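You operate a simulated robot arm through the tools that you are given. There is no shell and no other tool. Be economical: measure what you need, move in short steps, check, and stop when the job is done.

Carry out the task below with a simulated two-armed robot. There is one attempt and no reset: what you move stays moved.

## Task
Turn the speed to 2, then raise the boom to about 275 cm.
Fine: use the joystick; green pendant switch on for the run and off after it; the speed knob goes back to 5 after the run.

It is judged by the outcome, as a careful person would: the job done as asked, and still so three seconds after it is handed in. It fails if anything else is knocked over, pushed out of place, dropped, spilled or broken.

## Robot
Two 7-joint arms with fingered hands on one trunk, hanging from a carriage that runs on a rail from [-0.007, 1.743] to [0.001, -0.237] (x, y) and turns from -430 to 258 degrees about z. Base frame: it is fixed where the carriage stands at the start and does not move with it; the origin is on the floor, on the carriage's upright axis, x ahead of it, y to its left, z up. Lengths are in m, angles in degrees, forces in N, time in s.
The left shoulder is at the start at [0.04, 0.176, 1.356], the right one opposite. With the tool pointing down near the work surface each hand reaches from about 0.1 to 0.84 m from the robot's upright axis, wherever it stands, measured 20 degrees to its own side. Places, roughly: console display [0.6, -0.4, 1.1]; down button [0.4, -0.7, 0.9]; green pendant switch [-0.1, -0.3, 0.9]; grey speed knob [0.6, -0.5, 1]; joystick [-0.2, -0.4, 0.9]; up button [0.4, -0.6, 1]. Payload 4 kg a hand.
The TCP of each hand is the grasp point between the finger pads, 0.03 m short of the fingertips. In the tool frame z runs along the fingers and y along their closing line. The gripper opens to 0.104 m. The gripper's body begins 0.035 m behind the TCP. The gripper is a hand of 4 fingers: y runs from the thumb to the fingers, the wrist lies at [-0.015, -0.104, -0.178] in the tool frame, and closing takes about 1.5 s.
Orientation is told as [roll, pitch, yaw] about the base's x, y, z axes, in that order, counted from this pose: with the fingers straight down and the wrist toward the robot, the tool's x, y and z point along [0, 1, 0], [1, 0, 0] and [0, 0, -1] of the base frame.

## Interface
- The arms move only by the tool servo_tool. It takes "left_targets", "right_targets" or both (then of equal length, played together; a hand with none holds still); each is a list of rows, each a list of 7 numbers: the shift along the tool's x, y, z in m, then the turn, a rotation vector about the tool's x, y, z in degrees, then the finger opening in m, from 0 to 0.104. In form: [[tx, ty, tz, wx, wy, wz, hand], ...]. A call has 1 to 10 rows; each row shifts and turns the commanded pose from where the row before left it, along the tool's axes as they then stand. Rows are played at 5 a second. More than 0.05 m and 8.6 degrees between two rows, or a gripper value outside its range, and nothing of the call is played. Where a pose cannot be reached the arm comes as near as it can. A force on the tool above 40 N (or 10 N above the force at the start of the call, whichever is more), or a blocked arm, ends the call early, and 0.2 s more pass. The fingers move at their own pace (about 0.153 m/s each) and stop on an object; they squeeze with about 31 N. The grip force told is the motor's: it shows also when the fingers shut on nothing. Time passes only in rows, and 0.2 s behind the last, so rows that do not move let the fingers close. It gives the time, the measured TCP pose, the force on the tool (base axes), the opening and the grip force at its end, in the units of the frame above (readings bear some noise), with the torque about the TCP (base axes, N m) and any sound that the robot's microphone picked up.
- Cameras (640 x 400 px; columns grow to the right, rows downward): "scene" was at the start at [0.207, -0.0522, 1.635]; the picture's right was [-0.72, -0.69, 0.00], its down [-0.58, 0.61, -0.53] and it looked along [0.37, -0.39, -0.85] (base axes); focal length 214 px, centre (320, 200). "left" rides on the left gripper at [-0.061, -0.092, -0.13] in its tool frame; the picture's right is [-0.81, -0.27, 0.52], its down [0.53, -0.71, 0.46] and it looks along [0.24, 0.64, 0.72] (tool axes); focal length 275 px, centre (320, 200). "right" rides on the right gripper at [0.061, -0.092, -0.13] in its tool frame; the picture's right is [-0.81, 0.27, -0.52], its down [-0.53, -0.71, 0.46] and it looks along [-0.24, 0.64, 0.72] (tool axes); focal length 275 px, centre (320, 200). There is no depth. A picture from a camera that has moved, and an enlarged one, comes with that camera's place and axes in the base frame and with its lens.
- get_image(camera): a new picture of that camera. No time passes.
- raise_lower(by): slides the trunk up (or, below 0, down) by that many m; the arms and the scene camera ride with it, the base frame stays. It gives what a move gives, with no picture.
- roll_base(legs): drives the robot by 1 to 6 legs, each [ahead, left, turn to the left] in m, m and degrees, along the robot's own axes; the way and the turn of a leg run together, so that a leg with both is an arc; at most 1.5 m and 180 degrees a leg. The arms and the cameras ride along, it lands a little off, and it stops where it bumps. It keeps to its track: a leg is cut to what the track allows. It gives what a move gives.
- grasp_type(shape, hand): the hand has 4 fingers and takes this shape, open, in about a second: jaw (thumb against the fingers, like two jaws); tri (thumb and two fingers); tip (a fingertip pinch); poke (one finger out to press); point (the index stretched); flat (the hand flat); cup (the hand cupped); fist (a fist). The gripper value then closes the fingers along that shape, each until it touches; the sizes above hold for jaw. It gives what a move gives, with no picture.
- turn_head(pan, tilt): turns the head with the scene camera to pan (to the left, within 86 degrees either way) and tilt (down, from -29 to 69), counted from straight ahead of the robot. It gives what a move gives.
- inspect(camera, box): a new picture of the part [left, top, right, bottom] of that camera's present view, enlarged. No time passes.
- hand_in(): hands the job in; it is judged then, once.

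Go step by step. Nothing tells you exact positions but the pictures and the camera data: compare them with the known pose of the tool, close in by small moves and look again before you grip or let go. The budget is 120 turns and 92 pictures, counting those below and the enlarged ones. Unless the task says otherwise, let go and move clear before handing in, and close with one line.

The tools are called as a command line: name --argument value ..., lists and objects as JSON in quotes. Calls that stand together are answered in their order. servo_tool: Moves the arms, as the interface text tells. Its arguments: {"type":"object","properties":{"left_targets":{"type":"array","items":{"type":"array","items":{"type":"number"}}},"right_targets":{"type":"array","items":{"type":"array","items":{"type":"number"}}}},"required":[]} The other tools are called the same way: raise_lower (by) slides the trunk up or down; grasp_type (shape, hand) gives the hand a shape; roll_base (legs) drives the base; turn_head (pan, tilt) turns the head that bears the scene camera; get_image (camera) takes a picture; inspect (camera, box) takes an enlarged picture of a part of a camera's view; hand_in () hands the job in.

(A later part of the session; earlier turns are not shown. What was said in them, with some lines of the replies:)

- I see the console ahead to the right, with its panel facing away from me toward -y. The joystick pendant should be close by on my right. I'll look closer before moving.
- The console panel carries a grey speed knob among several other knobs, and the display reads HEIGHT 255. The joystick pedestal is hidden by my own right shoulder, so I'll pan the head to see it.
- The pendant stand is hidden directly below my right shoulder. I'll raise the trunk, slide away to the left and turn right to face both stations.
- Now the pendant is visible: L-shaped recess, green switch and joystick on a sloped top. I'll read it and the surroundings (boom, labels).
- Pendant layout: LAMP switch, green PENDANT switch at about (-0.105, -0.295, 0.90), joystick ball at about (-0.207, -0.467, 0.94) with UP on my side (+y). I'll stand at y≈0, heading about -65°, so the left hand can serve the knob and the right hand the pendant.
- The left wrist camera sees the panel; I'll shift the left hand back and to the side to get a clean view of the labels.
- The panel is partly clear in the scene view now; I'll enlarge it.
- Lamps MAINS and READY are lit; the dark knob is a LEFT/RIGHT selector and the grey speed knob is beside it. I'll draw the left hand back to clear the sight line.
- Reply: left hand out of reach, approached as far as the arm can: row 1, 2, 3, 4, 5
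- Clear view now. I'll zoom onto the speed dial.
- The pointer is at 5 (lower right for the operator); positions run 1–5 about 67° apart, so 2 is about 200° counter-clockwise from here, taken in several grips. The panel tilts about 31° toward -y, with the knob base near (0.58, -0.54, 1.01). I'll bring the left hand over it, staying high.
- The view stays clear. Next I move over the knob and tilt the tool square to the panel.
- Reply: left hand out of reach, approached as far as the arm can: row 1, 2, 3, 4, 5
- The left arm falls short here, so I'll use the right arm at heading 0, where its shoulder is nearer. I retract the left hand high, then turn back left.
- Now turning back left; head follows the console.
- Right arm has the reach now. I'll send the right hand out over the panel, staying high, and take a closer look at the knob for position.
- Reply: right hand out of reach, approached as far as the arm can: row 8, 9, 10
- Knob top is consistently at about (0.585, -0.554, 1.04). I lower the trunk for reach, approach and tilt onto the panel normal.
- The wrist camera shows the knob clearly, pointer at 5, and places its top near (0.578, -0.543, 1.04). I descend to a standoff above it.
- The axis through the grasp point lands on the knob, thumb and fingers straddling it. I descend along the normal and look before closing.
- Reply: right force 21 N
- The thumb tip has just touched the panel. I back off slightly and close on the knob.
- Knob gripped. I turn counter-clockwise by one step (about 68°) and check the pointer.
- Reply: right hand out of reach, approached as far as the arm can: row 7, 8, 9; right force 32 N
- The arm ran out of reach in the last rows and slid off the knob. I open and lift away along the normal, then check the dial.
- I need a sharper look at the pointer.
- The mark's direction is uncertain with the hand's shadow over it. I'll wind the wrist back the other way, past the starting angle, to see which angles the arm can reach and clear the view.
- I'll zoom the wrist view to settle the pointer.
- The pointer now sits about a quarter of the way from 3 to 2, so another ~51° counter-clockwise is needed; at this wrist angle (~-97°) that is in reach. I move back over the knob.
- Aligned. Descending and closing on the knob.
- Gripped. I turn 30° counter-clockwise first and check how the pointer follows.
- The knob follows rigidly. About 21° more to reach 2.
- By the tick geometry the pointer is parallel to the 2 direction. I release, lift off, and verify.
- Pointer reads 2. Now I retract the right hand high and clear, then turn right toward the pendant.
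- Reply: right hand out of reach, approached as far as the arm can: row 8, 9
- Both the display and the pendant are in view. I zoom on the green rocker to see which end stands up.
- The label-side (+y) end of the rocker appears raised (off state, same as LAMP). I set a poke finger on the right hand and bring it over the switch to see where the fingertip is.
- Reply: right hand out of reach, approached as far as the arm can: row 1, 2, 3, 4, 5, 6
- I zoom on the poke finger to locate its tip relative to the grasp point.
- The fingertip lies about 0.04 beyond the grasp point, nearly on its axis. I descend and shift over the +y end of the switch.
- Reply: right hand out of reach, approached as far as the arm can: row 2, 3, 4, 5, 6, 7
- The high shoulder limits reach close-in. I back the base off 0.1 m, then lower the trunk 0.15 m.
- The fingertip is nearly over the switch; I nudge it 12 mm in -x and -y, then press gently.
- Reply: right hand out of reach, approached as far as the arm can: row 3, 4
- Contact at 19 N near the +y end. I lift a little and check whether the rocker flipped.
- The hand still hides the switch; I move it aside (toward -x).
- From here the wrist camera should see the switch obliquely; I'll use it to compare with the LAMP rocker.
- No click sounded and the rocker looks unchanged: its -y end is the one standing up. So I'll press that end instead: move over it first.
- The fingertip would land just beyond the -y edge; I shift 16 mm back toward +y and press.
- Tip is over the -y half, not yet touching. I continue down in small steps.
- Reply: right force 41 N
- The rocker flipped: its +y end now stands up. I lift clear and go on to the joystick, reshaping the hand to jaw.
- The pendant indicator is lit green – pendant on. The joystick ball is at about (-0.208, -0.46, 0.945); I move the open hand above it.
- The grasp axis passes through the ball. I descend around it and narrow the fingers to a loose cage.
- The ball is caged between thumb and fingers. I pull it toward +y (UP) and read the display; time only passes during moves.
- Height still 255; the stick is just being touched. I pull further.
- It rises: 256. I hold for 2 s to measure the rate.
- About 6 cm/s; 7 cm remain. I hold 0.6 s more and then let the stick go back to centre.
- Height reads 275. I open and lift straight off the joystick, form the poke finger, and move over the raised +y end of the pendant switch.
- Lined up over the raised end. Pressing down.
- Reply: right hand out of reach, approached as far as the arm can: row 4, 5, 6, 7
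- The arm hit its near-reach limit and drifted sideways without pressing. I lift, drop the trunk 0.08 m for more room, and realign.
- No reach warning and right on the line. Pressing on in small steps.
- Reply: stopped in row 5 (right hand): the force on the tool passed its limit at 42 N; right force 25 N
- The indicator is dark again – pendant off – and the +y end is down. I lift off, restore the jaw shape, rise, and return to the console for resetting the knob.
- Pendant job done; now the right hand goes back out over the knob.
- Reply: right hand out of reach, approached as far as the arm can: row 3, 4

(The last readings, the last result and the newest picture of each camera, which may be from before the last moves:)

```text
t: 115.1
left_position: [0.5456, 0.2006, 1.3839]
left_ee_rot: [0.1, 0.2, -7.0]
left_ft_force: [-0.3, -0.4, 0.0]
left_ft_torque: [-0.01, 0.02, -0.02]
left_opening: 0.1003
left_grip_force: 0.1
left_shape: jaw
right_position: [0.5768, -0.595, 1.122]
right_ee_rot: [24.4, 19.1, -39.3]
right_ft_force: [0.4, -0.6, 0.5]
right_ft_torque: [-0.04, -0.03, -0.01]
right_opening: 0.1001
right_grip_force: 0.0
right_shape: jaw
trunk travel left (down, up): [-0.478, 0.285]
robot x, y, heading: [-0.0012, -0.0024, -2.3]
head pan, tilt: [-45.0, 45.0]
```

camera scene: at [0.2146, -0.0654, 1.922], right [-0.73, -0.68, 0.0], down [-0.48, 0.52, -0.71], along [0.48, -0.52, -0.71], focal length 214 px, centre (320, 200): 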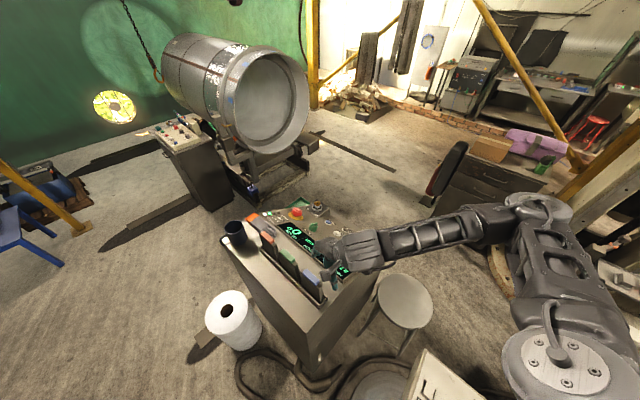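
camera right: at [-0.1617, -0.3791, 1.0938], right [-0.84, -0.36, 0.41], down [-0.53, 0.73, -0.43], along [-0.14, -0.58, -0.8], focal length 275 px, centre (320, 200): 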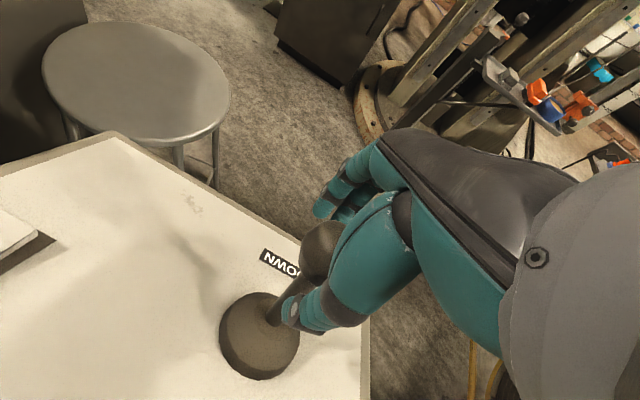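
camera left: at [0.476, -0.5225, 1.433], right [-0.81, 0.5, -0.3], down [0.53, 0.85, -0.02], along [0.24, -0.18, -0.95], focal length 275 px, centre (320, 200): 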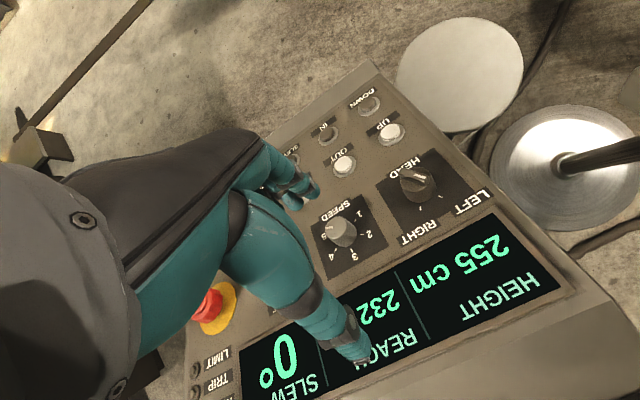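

servo_tool --right_targets '[[-0.0025, -0.0077, 0.015, 0, 0, 0, 0.1], [0, 0, 0.015, 0, 0, 0, 0.1]]'

get_image --camera "right"

```text
t: 115.7
left_position: [0.5453, 0.2004, 1.3843]
left_ee_rot: [0.0, 0.0, -7.1]
left_ft_force: [-0.1, -0.7, -0.4]
left_ft_torque: [0.0, -0.03, 0.03]
left_opening: 0.1005
left_grip_force: 0.0
left_shape: jaw
right_position: [0.571, -0.5758, 1.0969]
right_ee_rot: [24.4, 19.2, -39.2]
right_ft_force: [-1.1, -0.5, -0.4]
right_ft_torque: [0.01, 0.0, 0.01]
right_opening: 0.1
right_grip_force: 0.0
right_shape: jaw
trunk travel left (down, up): [-0.478, 0.285]
robot x, y, heading: [0.0, -0.0013, -2.1]
head pan, tilt: [-45.0, 45.0]
```

```text
8 pictures are left
camera right: at [0.5422, -0.5503, 1.2622], right [-0.37, -0.93, 0.04], down [-0.87, 0.33, -0.36], along [0.33, -0.16, -0.93], focal length 275 px, centre (320, 200)
```

right: 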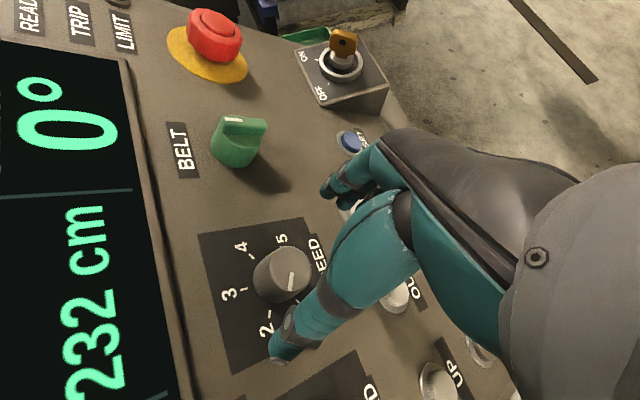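

Aligned over the knob, pointer still at 2. I descend, grip, and turn clockwise about 67°.

servo_tool --right_targets '[[0, 0, 0.021, 0, 0, 0, 0.1], [0, 0, 0.021, 0, 0, 0, 0.1], [0, 0, 0, 0, 0, 0, 0.06], [0, 0, 0, 0, 0, 0, 0.04], [0, 0, 0, 0, 0, 0, 0.03], [0, 0, 0, 0, 0, 0, 0.02], [0, 0, 0, 0, 0, 0, 0.02], [0, 0, 0, 0, 0, 0, 0.02]]'

servo_tool --right_targets '[[0, 0, 0, 0, 0, 7.5, 0.02], [0, 0, 0, 0, 0, 7.5, 0.02], [0, 0, 0, 0, 0, 7.5, 0.02], [0, 0, 0, 0, 0, 7.5, 0.02], [0, 0, 0, 0, 0, 7.5, 0.02], [0, 0, 0, 0, 0, 7.5, 0.02], [0, 0, 0, 0, 0, 7.5, 0.02], [0, 0, 0, 0, 0, 7.5, 0.02], [0, 0, 0, 0, 0, 7.5, 0.02]]'

inspect --camera "right" --box '[180, 160, 400, 340]'

```text
t: 117.5
left_position: [0.5472, 0.2003, 1.384]
left_ee_rot: [0.0, 0.0, -7.1]
left_ft_force: [0.6, -0.6, 0.2]
left_ft_torque: [-0.01, 0.0, 0.01]
left_opening: 0.1003
left_grip_force: 0.0
left_shape: jaw
right_position: [0.5725, -0.5527, 1.0621]
right_ee_rot: [24.5, 19.4, -39.2]
right_ft_force: [-4.3, 2.6, 1.9]
right_ft_torque: [0.09, 0.1, 0.04]
right_opening: 0.0282
right_grip_force: 30.9
right_shape: jaw
trunk travel left (down, up): [-0.478, 0.285]
robot x, y, heading: [0.0007, 0.0035, -2.3]
head pan, tilt: [-45.0, 45.0]
```

```text
t: 119.5
left_position: [0.5472, 0.201, 1.3848]
left_ee_rot: [0.0, 0.1, -7.2]
left_ft_force: [0.9, -0.1, -0.7]
left_ft_torque: [0.03, 0.0, -0.01]
left_opening: 0.1004
left_grip_force: 0.0
left_shape: jaw
right_position: [0.5725, -0.5536, 1.0616]
right_ee_rot: [-10.5, 29.2, -113.8]
right_ft_force: [-0.5, 6.5, 4.8]
right_ft_torque: [0.08, 0.0, 0.05]
right_opening: 0.0274
right_grip_force: 30.8
right_shape: jaw
trunk travel left (down, up): [-0.478, 0.285]
robot x, y, heading: [0.002, 0.0036, -2.6]
head pan, tilt: [-45.0, 45.0]
```

```text
2.22 times, centred on (290, 250) of right
camera zoom: at [0.6579, -0.5677, 1.2074], right [-0.87, -0.23, 0.44], down [-0.23, 0.97, 0.04], along [-0.43, -0.07, -0.9], focal length 612 px, centre (387, 89)
```

zoom: 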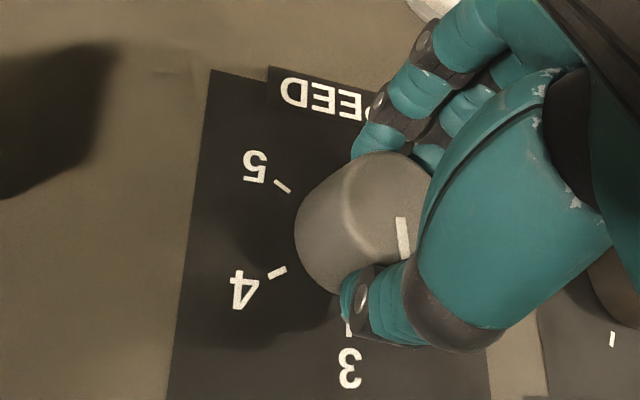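

The knob is at 3. I release, lift slightly, wind the wrist back and regrip for the next 67°.

servo_tool --right_targets '[[0, 0, 0, 0, 0, 0, 0.05], [0, 0, 0, 0, 0, 0, 0.08], [0, 0, 0, 0, 0, 0, 0.1], [0, 0, -0.025, 0, 0, 0, 0.1]]'

servo_tool --right_targets '[[0, 0, 0, 0, 0, -7.5, 0.1], [0, 0, 0, 0, 0, -7.5, 0.1], [0, 0, 0, 0, 0, -7.5, 0.1], [0, 0, 0, 0, 0, -7.5, 0.1], [0, 0, 0, 0, 0, -7.5, 0.1], [0, 0, 0, 0, 0, -7.5, 0.1], [0, 0, 0, 0, 0, -7.5, 0.1], [0, 0, 0, 0, 0, -7.5, 0.1], [0, 0, 0, 0, 0, -7.5, 0.1]]'

servo_tool --right_targets '[[0, 0, 0.025, 0, 0, 0, 0.1], [0, 0, 0, 0, 0, 0, 0.06], [0, 0, 0, 0, 0, 0, 0.04], [0, 0, 0, 0, 0, 0, 0.03], [0, 0, 0, 0, 0, 0, 0.02], [0, 0, 0, 0, 0, 0, 0.02], [0, 0, 0, 0, 0, 0, 0.02]]'

```text
t: 120.5
left_position: [0.5464, 0.1997, 1.3851]
left_ee_rot: [0.0, 0.1, -7.0]
left_ft_force: [0.7, 1.0, -1.1]
left_ft_torque: [0.0, -0.03, 0.02]
left_opening: 0.0999
left_grip_force: 0.1
left_shape: jaw
right_position: [0.5703, -0.5692, 1.0821]
right_ee_rot: [-10.3, 29.1, -113.7]
right_ft_force: [0.2, -0.8, 0.3]
right_ft_torque: [0.01, 0.0, -0.02]
right_opening: 0.1001
right_grip_force: 0.0
right_shape: jaw
trunk travel left (down, up): [-0.478, 0.285]
robot x, y, heading: [-0.0018, -0.0001, -2.4]
head pan, tilt: [-45.0, 45.0]
```

```text
t: 122.5
left_position: [0.5458, 0.1995, 1.3844]
left_ee_rot: [0.0, 0.1, -7.1]
left_ft_force: [0.4, 0.5, 0.0]
left_ft_torque: [0.01, 0.02, 0.0]
left_opening: 0.1002
left_grip_force: 0.1
left_shape: jaw
right_position: [0.5709, -0.5687, 1.0823]
right_ee_rot: [24.5, 19.3, -39.2]
right_ft_force: [-0.9, 0.4, -0.1]
right_ft_torque: [0.01, 0.0, -0.02]
right_opening: 0.1003
right_grip_force: 0.1
right_shape: jaw
trunk travel left (down, up): [-0.478, 0.285]
robot x, y, heading: [-0.0012, 0.0016, -2.4]
head pan, tilt: [-45.0, 45.0]
```

```text
t: 124.1
left_position: [0.5457, 0.2019, 1.3844]
left_ee_rot: [0.0, 0.1, -7.1]
left_ft_force: [0.1, -0.2, -1.7]
left_ft_torque: [0.02, -0.01, 0.02]
left_opening: 0.1
left_grip_force: 0.1
left_shape: jaw
right_position: [0.5725, -0.5557, 1.0599]
right_ee_rot: [24.4, 19.3, -39.3]
right_ft_force: [-6.1, 4.7, 4.0]
right_ft_torque: [0.17, 0.14, 0.09]
right_opening: 0.0256
right_grip_force: 30.7
right_shape: jaw
trunk travel left (down, up): [-0.478, 0.285]
robot x, y, heading: [-0.0022, 0.0044, -2.3]
head pan, tilt: [-45.0, 45.0]
```

Gripped again. Turning the second step and then regripping for the third.

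servo_tool --right_targets '[[0, 0, 0, 0, 0, 7.5, 0.02], [0, 0, 0, 0, 0, 7.5, 0.02], [0, 0, 0, 0, 0, 7.5, 0.02], [0, 0, 0, 0, 0, 7.5, 0.02], [0, 0, 0, 0, 0, 7.5, 0.02], [0, 0, 0, 0, 0, 7.5, 0.02], [0, 0, 0, 0, 0, 7.5, 0.02], [0, 0, 0, 0, 0, 7.5, 0.02], [0, 0, 0, 0, 0, 7.5, 0.02]]'

servo_tool --right_targets '[[0, 0, 0, 0, 0, 0, 0.05], [0, 0, 0, 0, 0, 0, 0.08], [0, 0, 0, 0, 0, 0, 0.1], [0, 0, -0.025, 0, 0, 0, 0.1]]'

inspect --camera "right" --box '[180, 160, 400, 340]'

```text
t: 126.1
left_position: [0.5466, 0.2021, 1.3849]
left_ee_rot: [0.0, 0.0, -7.1]
left_ft_force: [0.2, 0.7, -0.1]
left_ft_torque: [-0.03, -0.01, -0.02]
left_opening: 0.1003
left_grip_force: 0.0
left_shape: jaw
right_position: [0.5721, -0.5543, 1.0598]
right_ee_rot: [-10.5, 29.2, -113.8]
right_ft_force: [-4.3, 7.4, -1.3]
right_ft_torque: [-0.1, 0.12, 0.12]
right_opening: 0.0247
right_grip_force: 31.2
right_shape: jaw
trunk travel left (down, up): [-0.478, 0.285]
robot x, y, heading: [0.001, -0.0002, -2.4]
head pan, tilt: [-45.0, 45.0]
```

```text
t: 127.1
left_position: [0.5465, 0.1988, 1.3845]
left_ee_rot: [-0.1, 0.1, -7.1]
left_ft_force: [0.0, -0.5, -0.3]
left_ft_torque: [0.02, 0.02, 0.02]
left_opening: 0.1002
left_grip_force: 0.1
left_shape: jaw
right_position: [0.5729, -0.5682, 1.0841]
right_ee_rot: [-10.2, 29.2, -113.7]
right_ft_force: [0.0, 0.1, 0.0]
right_ft_torque: [-0.01, 0.03, 0.02]
right_opening: 0.1
right_grip_force: 0.0
right_shape: jaw
trunk travel left (down, up): [-0.478, 0.285]
robot x, y, heading: [0.0007, 0.0029, -2.2]
head pan, tilt: [-45.0, 45.0]
```

```text
2.22 times, centred on (290, 250) of right
camera zoom: at [0.6577, -0.5822, 1.2297], right [-0.87, -0.23, 0.44], down [-0.24, 0.97, 0.04], along [-0.43, -0.07, -0.9], focal length 612 px, centre (387, 89)
```

zoom: 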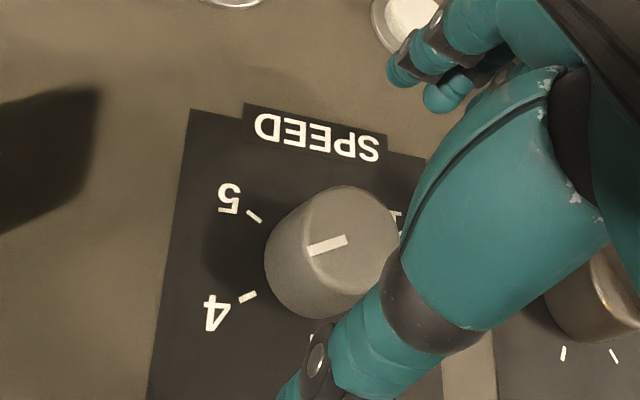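

At 4. One more regrip and step to 5.

servo_tool --right_targets '[[0, 0, 0, 0, 0, -7.5, 0.1], [0, 0, 0, 0, 0, -7.5, 0.1], [0, 0, 0, 0, 0, -7.5, 0.1], [0, 0, 0, 0, 0, -7.5, 0.1], [0, 0, 0, 0, 0, -7.5, 0.1], [0, 0, 0, 0, 0, -7.5, 0.1], [0, 0, 0, 0, 0, -7.5, 0.1], [0, 0, 0, 0, 0, -7.5, 0.1], [0, 0, 0, 0, 0, -7.5, 0.1]]'

servo_tool --right_targets '[[0, 0, 0.025, 0, 0, 0, 0.1], [0, 0, 0, 0, 0, 0, 0.06], [0, 0, 0, 0, 0, 0, 0.04], [0, 0, 0, 0, 0, 0, 0.03], [0, 0, 0, 0, 0, 0, 0.02], [0, 0, 0, 0, 0, 0, 0.02], [0, 0, 0, 0, 0, 0, 0.02]]'

servo_tool --right_targets '[[0, 0, 0, 0, 0, 7.2, 0.02], [0, 0, 0, 0, 0, 7.2, 0.02], [0, 0, 0, 0, 0, 7.2, 0.02], [0, 0, 0, 0, 0, 7.2, 0.02], [0, 0, 0, 0, 0, 7.2, 0.02], [0, 0, 0, 0, 0, 7.2, 0.02], [0, 0, 0, 0, 0, 7.2, 0.02], [0, 0, 0, 0, 0, 7.2, 0.02], [0, 0, 0, 0, 0, 7, 0.02]]'

servo_tool --right_targets '[[0, 0, 0, 0, 0, 0, 0.05], [0, 0, 0, 0, 0, 0, 0.08], [0, 0, 0, 0, 0, 0, 0.1], [0, 0, -0.025, 0, 0, 0, 0.1]]'

inspect --camera "right" --box '[200, 190, 370, 330]'

```text
t: 129.1
left_position: [0.546, 0.2012, 1.3846]
left_ee_rot: [0.0, 0.1, -7.1]
left_ft_force: [0.0, -0.1, 0.5]
left_ft_torque: [0.02, 0.02, 0.05]
left_opening: 0.1001
left_grip_force: 0.0
left_shape: jaw
right_position: [0.5716, -0.5674, 1.0829]
right_ee_rot: [24.6, 19.3, -39.0]
right_ft_force: [-0.8, -0.3, 0.7]
right_ft_torque: [-0.08, 0.03, 0.01]
right_opening: 0.1001
right_grip_force: 0.2
right_shape: jaw
trunk travel left (down, up): [-0.478, 0.285]
robot x, y, heading: [-0.0015, 0.0044, -2.1]
head pan, tilt: [-45.0, 45.0]
```

```text
t: 130.7
left_position: [0.5478, 0.2009, 1.3853]
left_ee_rot: [0.1, 0.1, -7.1]
left_ft_force: [0.0, 0.2, 0.3]
left_ft_torque: [0.05, 0.01, 0.02]
left_opening: 0.1002
left_grip_force: 0.0
left_shape: jaw
right_position: [0.5726, -0.5549, 1.0602]
right_ee_rot: [24.5, 19.4, -39.2]
right_ft_force: [-6.6, 4.9, 5.0]
right_ft_torque: [0.2, 0.13, 0.08]
right_opening: 0.0266
right_grip_force: 31.1
right_shape: jaw
trunk travel left (down, up): [-0.478, 0.285]
robot x, y, heading: [-0.0027, 0.0029, -2.2]
head pan, tilt: [-45.0, 45.0]
```

```text
t: 132.7
left_position: [0.5463, 0.2006, 1.3853]
left_ee_rot: [0.0, 0.1, -7.1]
left_ft_force: [-0.9, -0.5, 0.4]
left_ft_torque: [-0.01, 0.0, -0.01]
left_opening: 0.1001
left_grip_force: 0.0
left_shape: jaw
right_position: [0.5716, -0.5552, 1.0612]
right_ee_rot: [-8.8, 29.6, -110.5]
right_ft_force: [-0.8, 6.9, 2.9]
right_ft_torque: [-0.02, -0.02, 0.1]
right_opening: 0.026
right_grip_force: 31.2
right_shape: jaw
trunk travel left (down, up): [-0.478, 0.285]
robot x, y, heading: [-0.0017, 0.0005, -2.3]
head pan, tilt: [-45.0, 45.0]
```

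```text
t: 133.7
left_position: [0.5468, 0.1995, 1.3844]
left_ee_rot: [-0.1, 0.1, -7.2]
left_ft_force: [0.7, -0.2, 0.3]
left_ft_torque: [0.0, 0.01, 0.0]
left_opening: 0.1
left_grip_force: 0.0
left_shape: jaw
right_position: [0.5713, -0.5682, 1.0825]
right_ee_rot: [-8.7, 29.6, -110.4]
right_ft_force: [-0.1, -0.3, -0.7]
right_ft_torque: [0.0, 0.06, -0.04]
right_opening: 0.0999
right_grip_force: 0.1
right_shape: jaw
trunk travel left (down, up): [-0.478, 0.285]
robot x, y, heading: [-0.0011, 0.0028, -2.2]
head pan, tilt: [-45.0, 45.0]
```

```text
2.86 times, centred on (285, 260) of right
camera zoom: at [0.6539, -0.5776, 1.2316], right [-0.87, -0.27, 0.41], down [-0.28, 0.96, 0.03], along [-0.41, -0.09, -0.91], focal length 786 px, centre (420, 29)
```

zoom: 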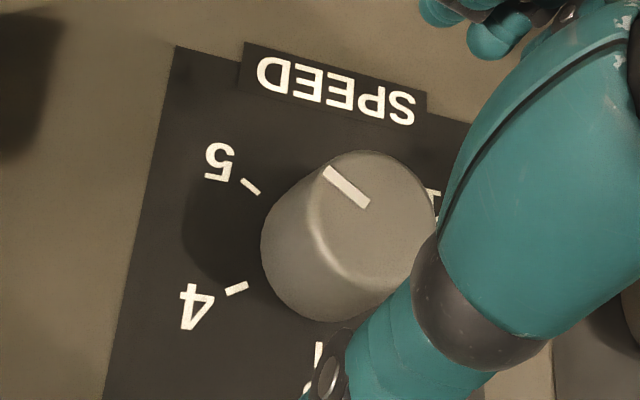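

The pointer is parallel to the 5 tick. I retreat clear along the normal and rise, then check the display and pendant once more.

servo_tool --right_targets '[[0, 0, -0.035, 0, 0, 0, 0.1], [0, 0, -0.035, 0, 0, 0, 0.1], [0, 0, -0.03, 0, 0, 0, 0.1]]'

raise_lower --by 0.15

inspect --camera "scene" --box '[240, 180, 420, 280]'

get_image --camera "scene"

```text
t: 134.5
left_position: [0.5464, 0.1996, 1.3841]
left_ee_rot: [0.0, 0.1, -7.1]
left_ft_force: [0.4, -0.2, 1.1]
left_ft_torque: [-0.02, 0.02, 0.02]
left_opening: 0.1001
left_grip_force: 0.0
left_shape: jaw
right_position: [0.5684, -0.6188, 1.1686]
right_ee_rot: [-8.8, 29.7, -110.4]
right_ft_force: [0.0, 0.9, -0.6]
right_ft_torque: [-0.04, 0.0, 0.0]
right_opening: 0.1002
right_grip_force: 0.2
right_shape: jaw
trunk travel left (down, up): [-0.478, 0.285]
robot x, y, heading: [0.0005, 0.0016, -2.1]
head pan, tilt: [-45.0, 45.0]
```

```text
t: 136.2
left_position: [0.5459, 0.2008, 1.5356]
left_ee_rot: [0.0, 0.1, -7.2]
left_ft_force: [0.3, 0.3, -0.6]
left_ft_torque: [-0.02, 0.03, 0.01]
left_opening: 0.1
left_grip_force: 0.0
left_shape: jaw
right_position: [0.5692, -0.6186, 1.3188]
right_ee_rot: [-8.7, 29.7, -110.5]
right_ft_force: [-0.4, 0.7, 1.0]
right_ft_torque: [-0.02, 0.01, -0.01]
right_opening: 0.1003
right_grip_force: 0.0
right_shape: jaw
trunk travel left (down, up): [-0.628, 0.135]
robot x, y, heading: [0.0035, 0.0023, -2.2]
head pan, tilt: [-45.0, 45.0]
```

```text
3.56 times, centred on (330, 230) of scene
camera zoom: at [0.2145, -0.0654, 1.8019], right [-0.73, -0.68, 0.0], down [-0.48, 0.52, -0.71], along [0.48, -0.52, -0.71], focal length 763 px, centre (284, 93)
```

zoom: 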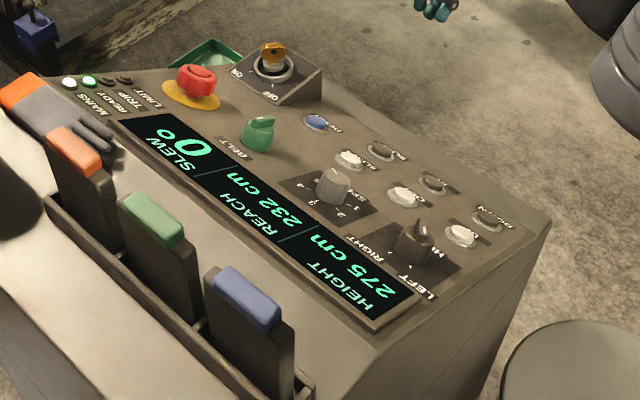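

```text
3 pictures are left
camera scene: at [0.2145, -0.0654, 1.8019], right [-0.73, -0.68, 0.0], down [-0.48, 0.52, -0.71], along [0.48, -0.52, -0.71], focal length 214 px, centre (320, 200)
```

scene: 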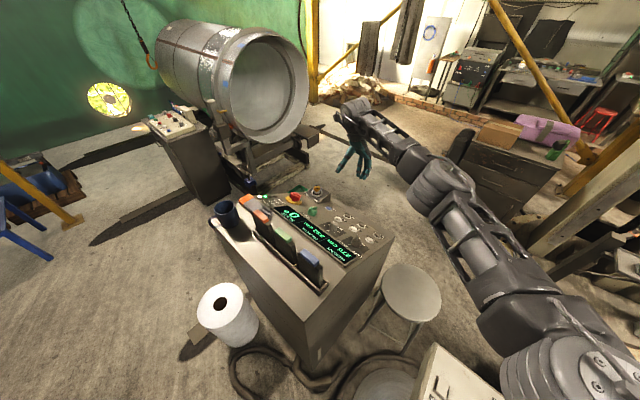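

The display still reads 275 cm, the speed knob is back at 5, the pendant lamp went dark when I switched it off, and nothing looks disturbed. Both hands are clear, so I'm handing in.

hand_in

```text
The job is handed in.
```

The boom is at 275 cm, raised with the joystick at speed 2; the pendant switch is off again and the speed knob is back at 5.
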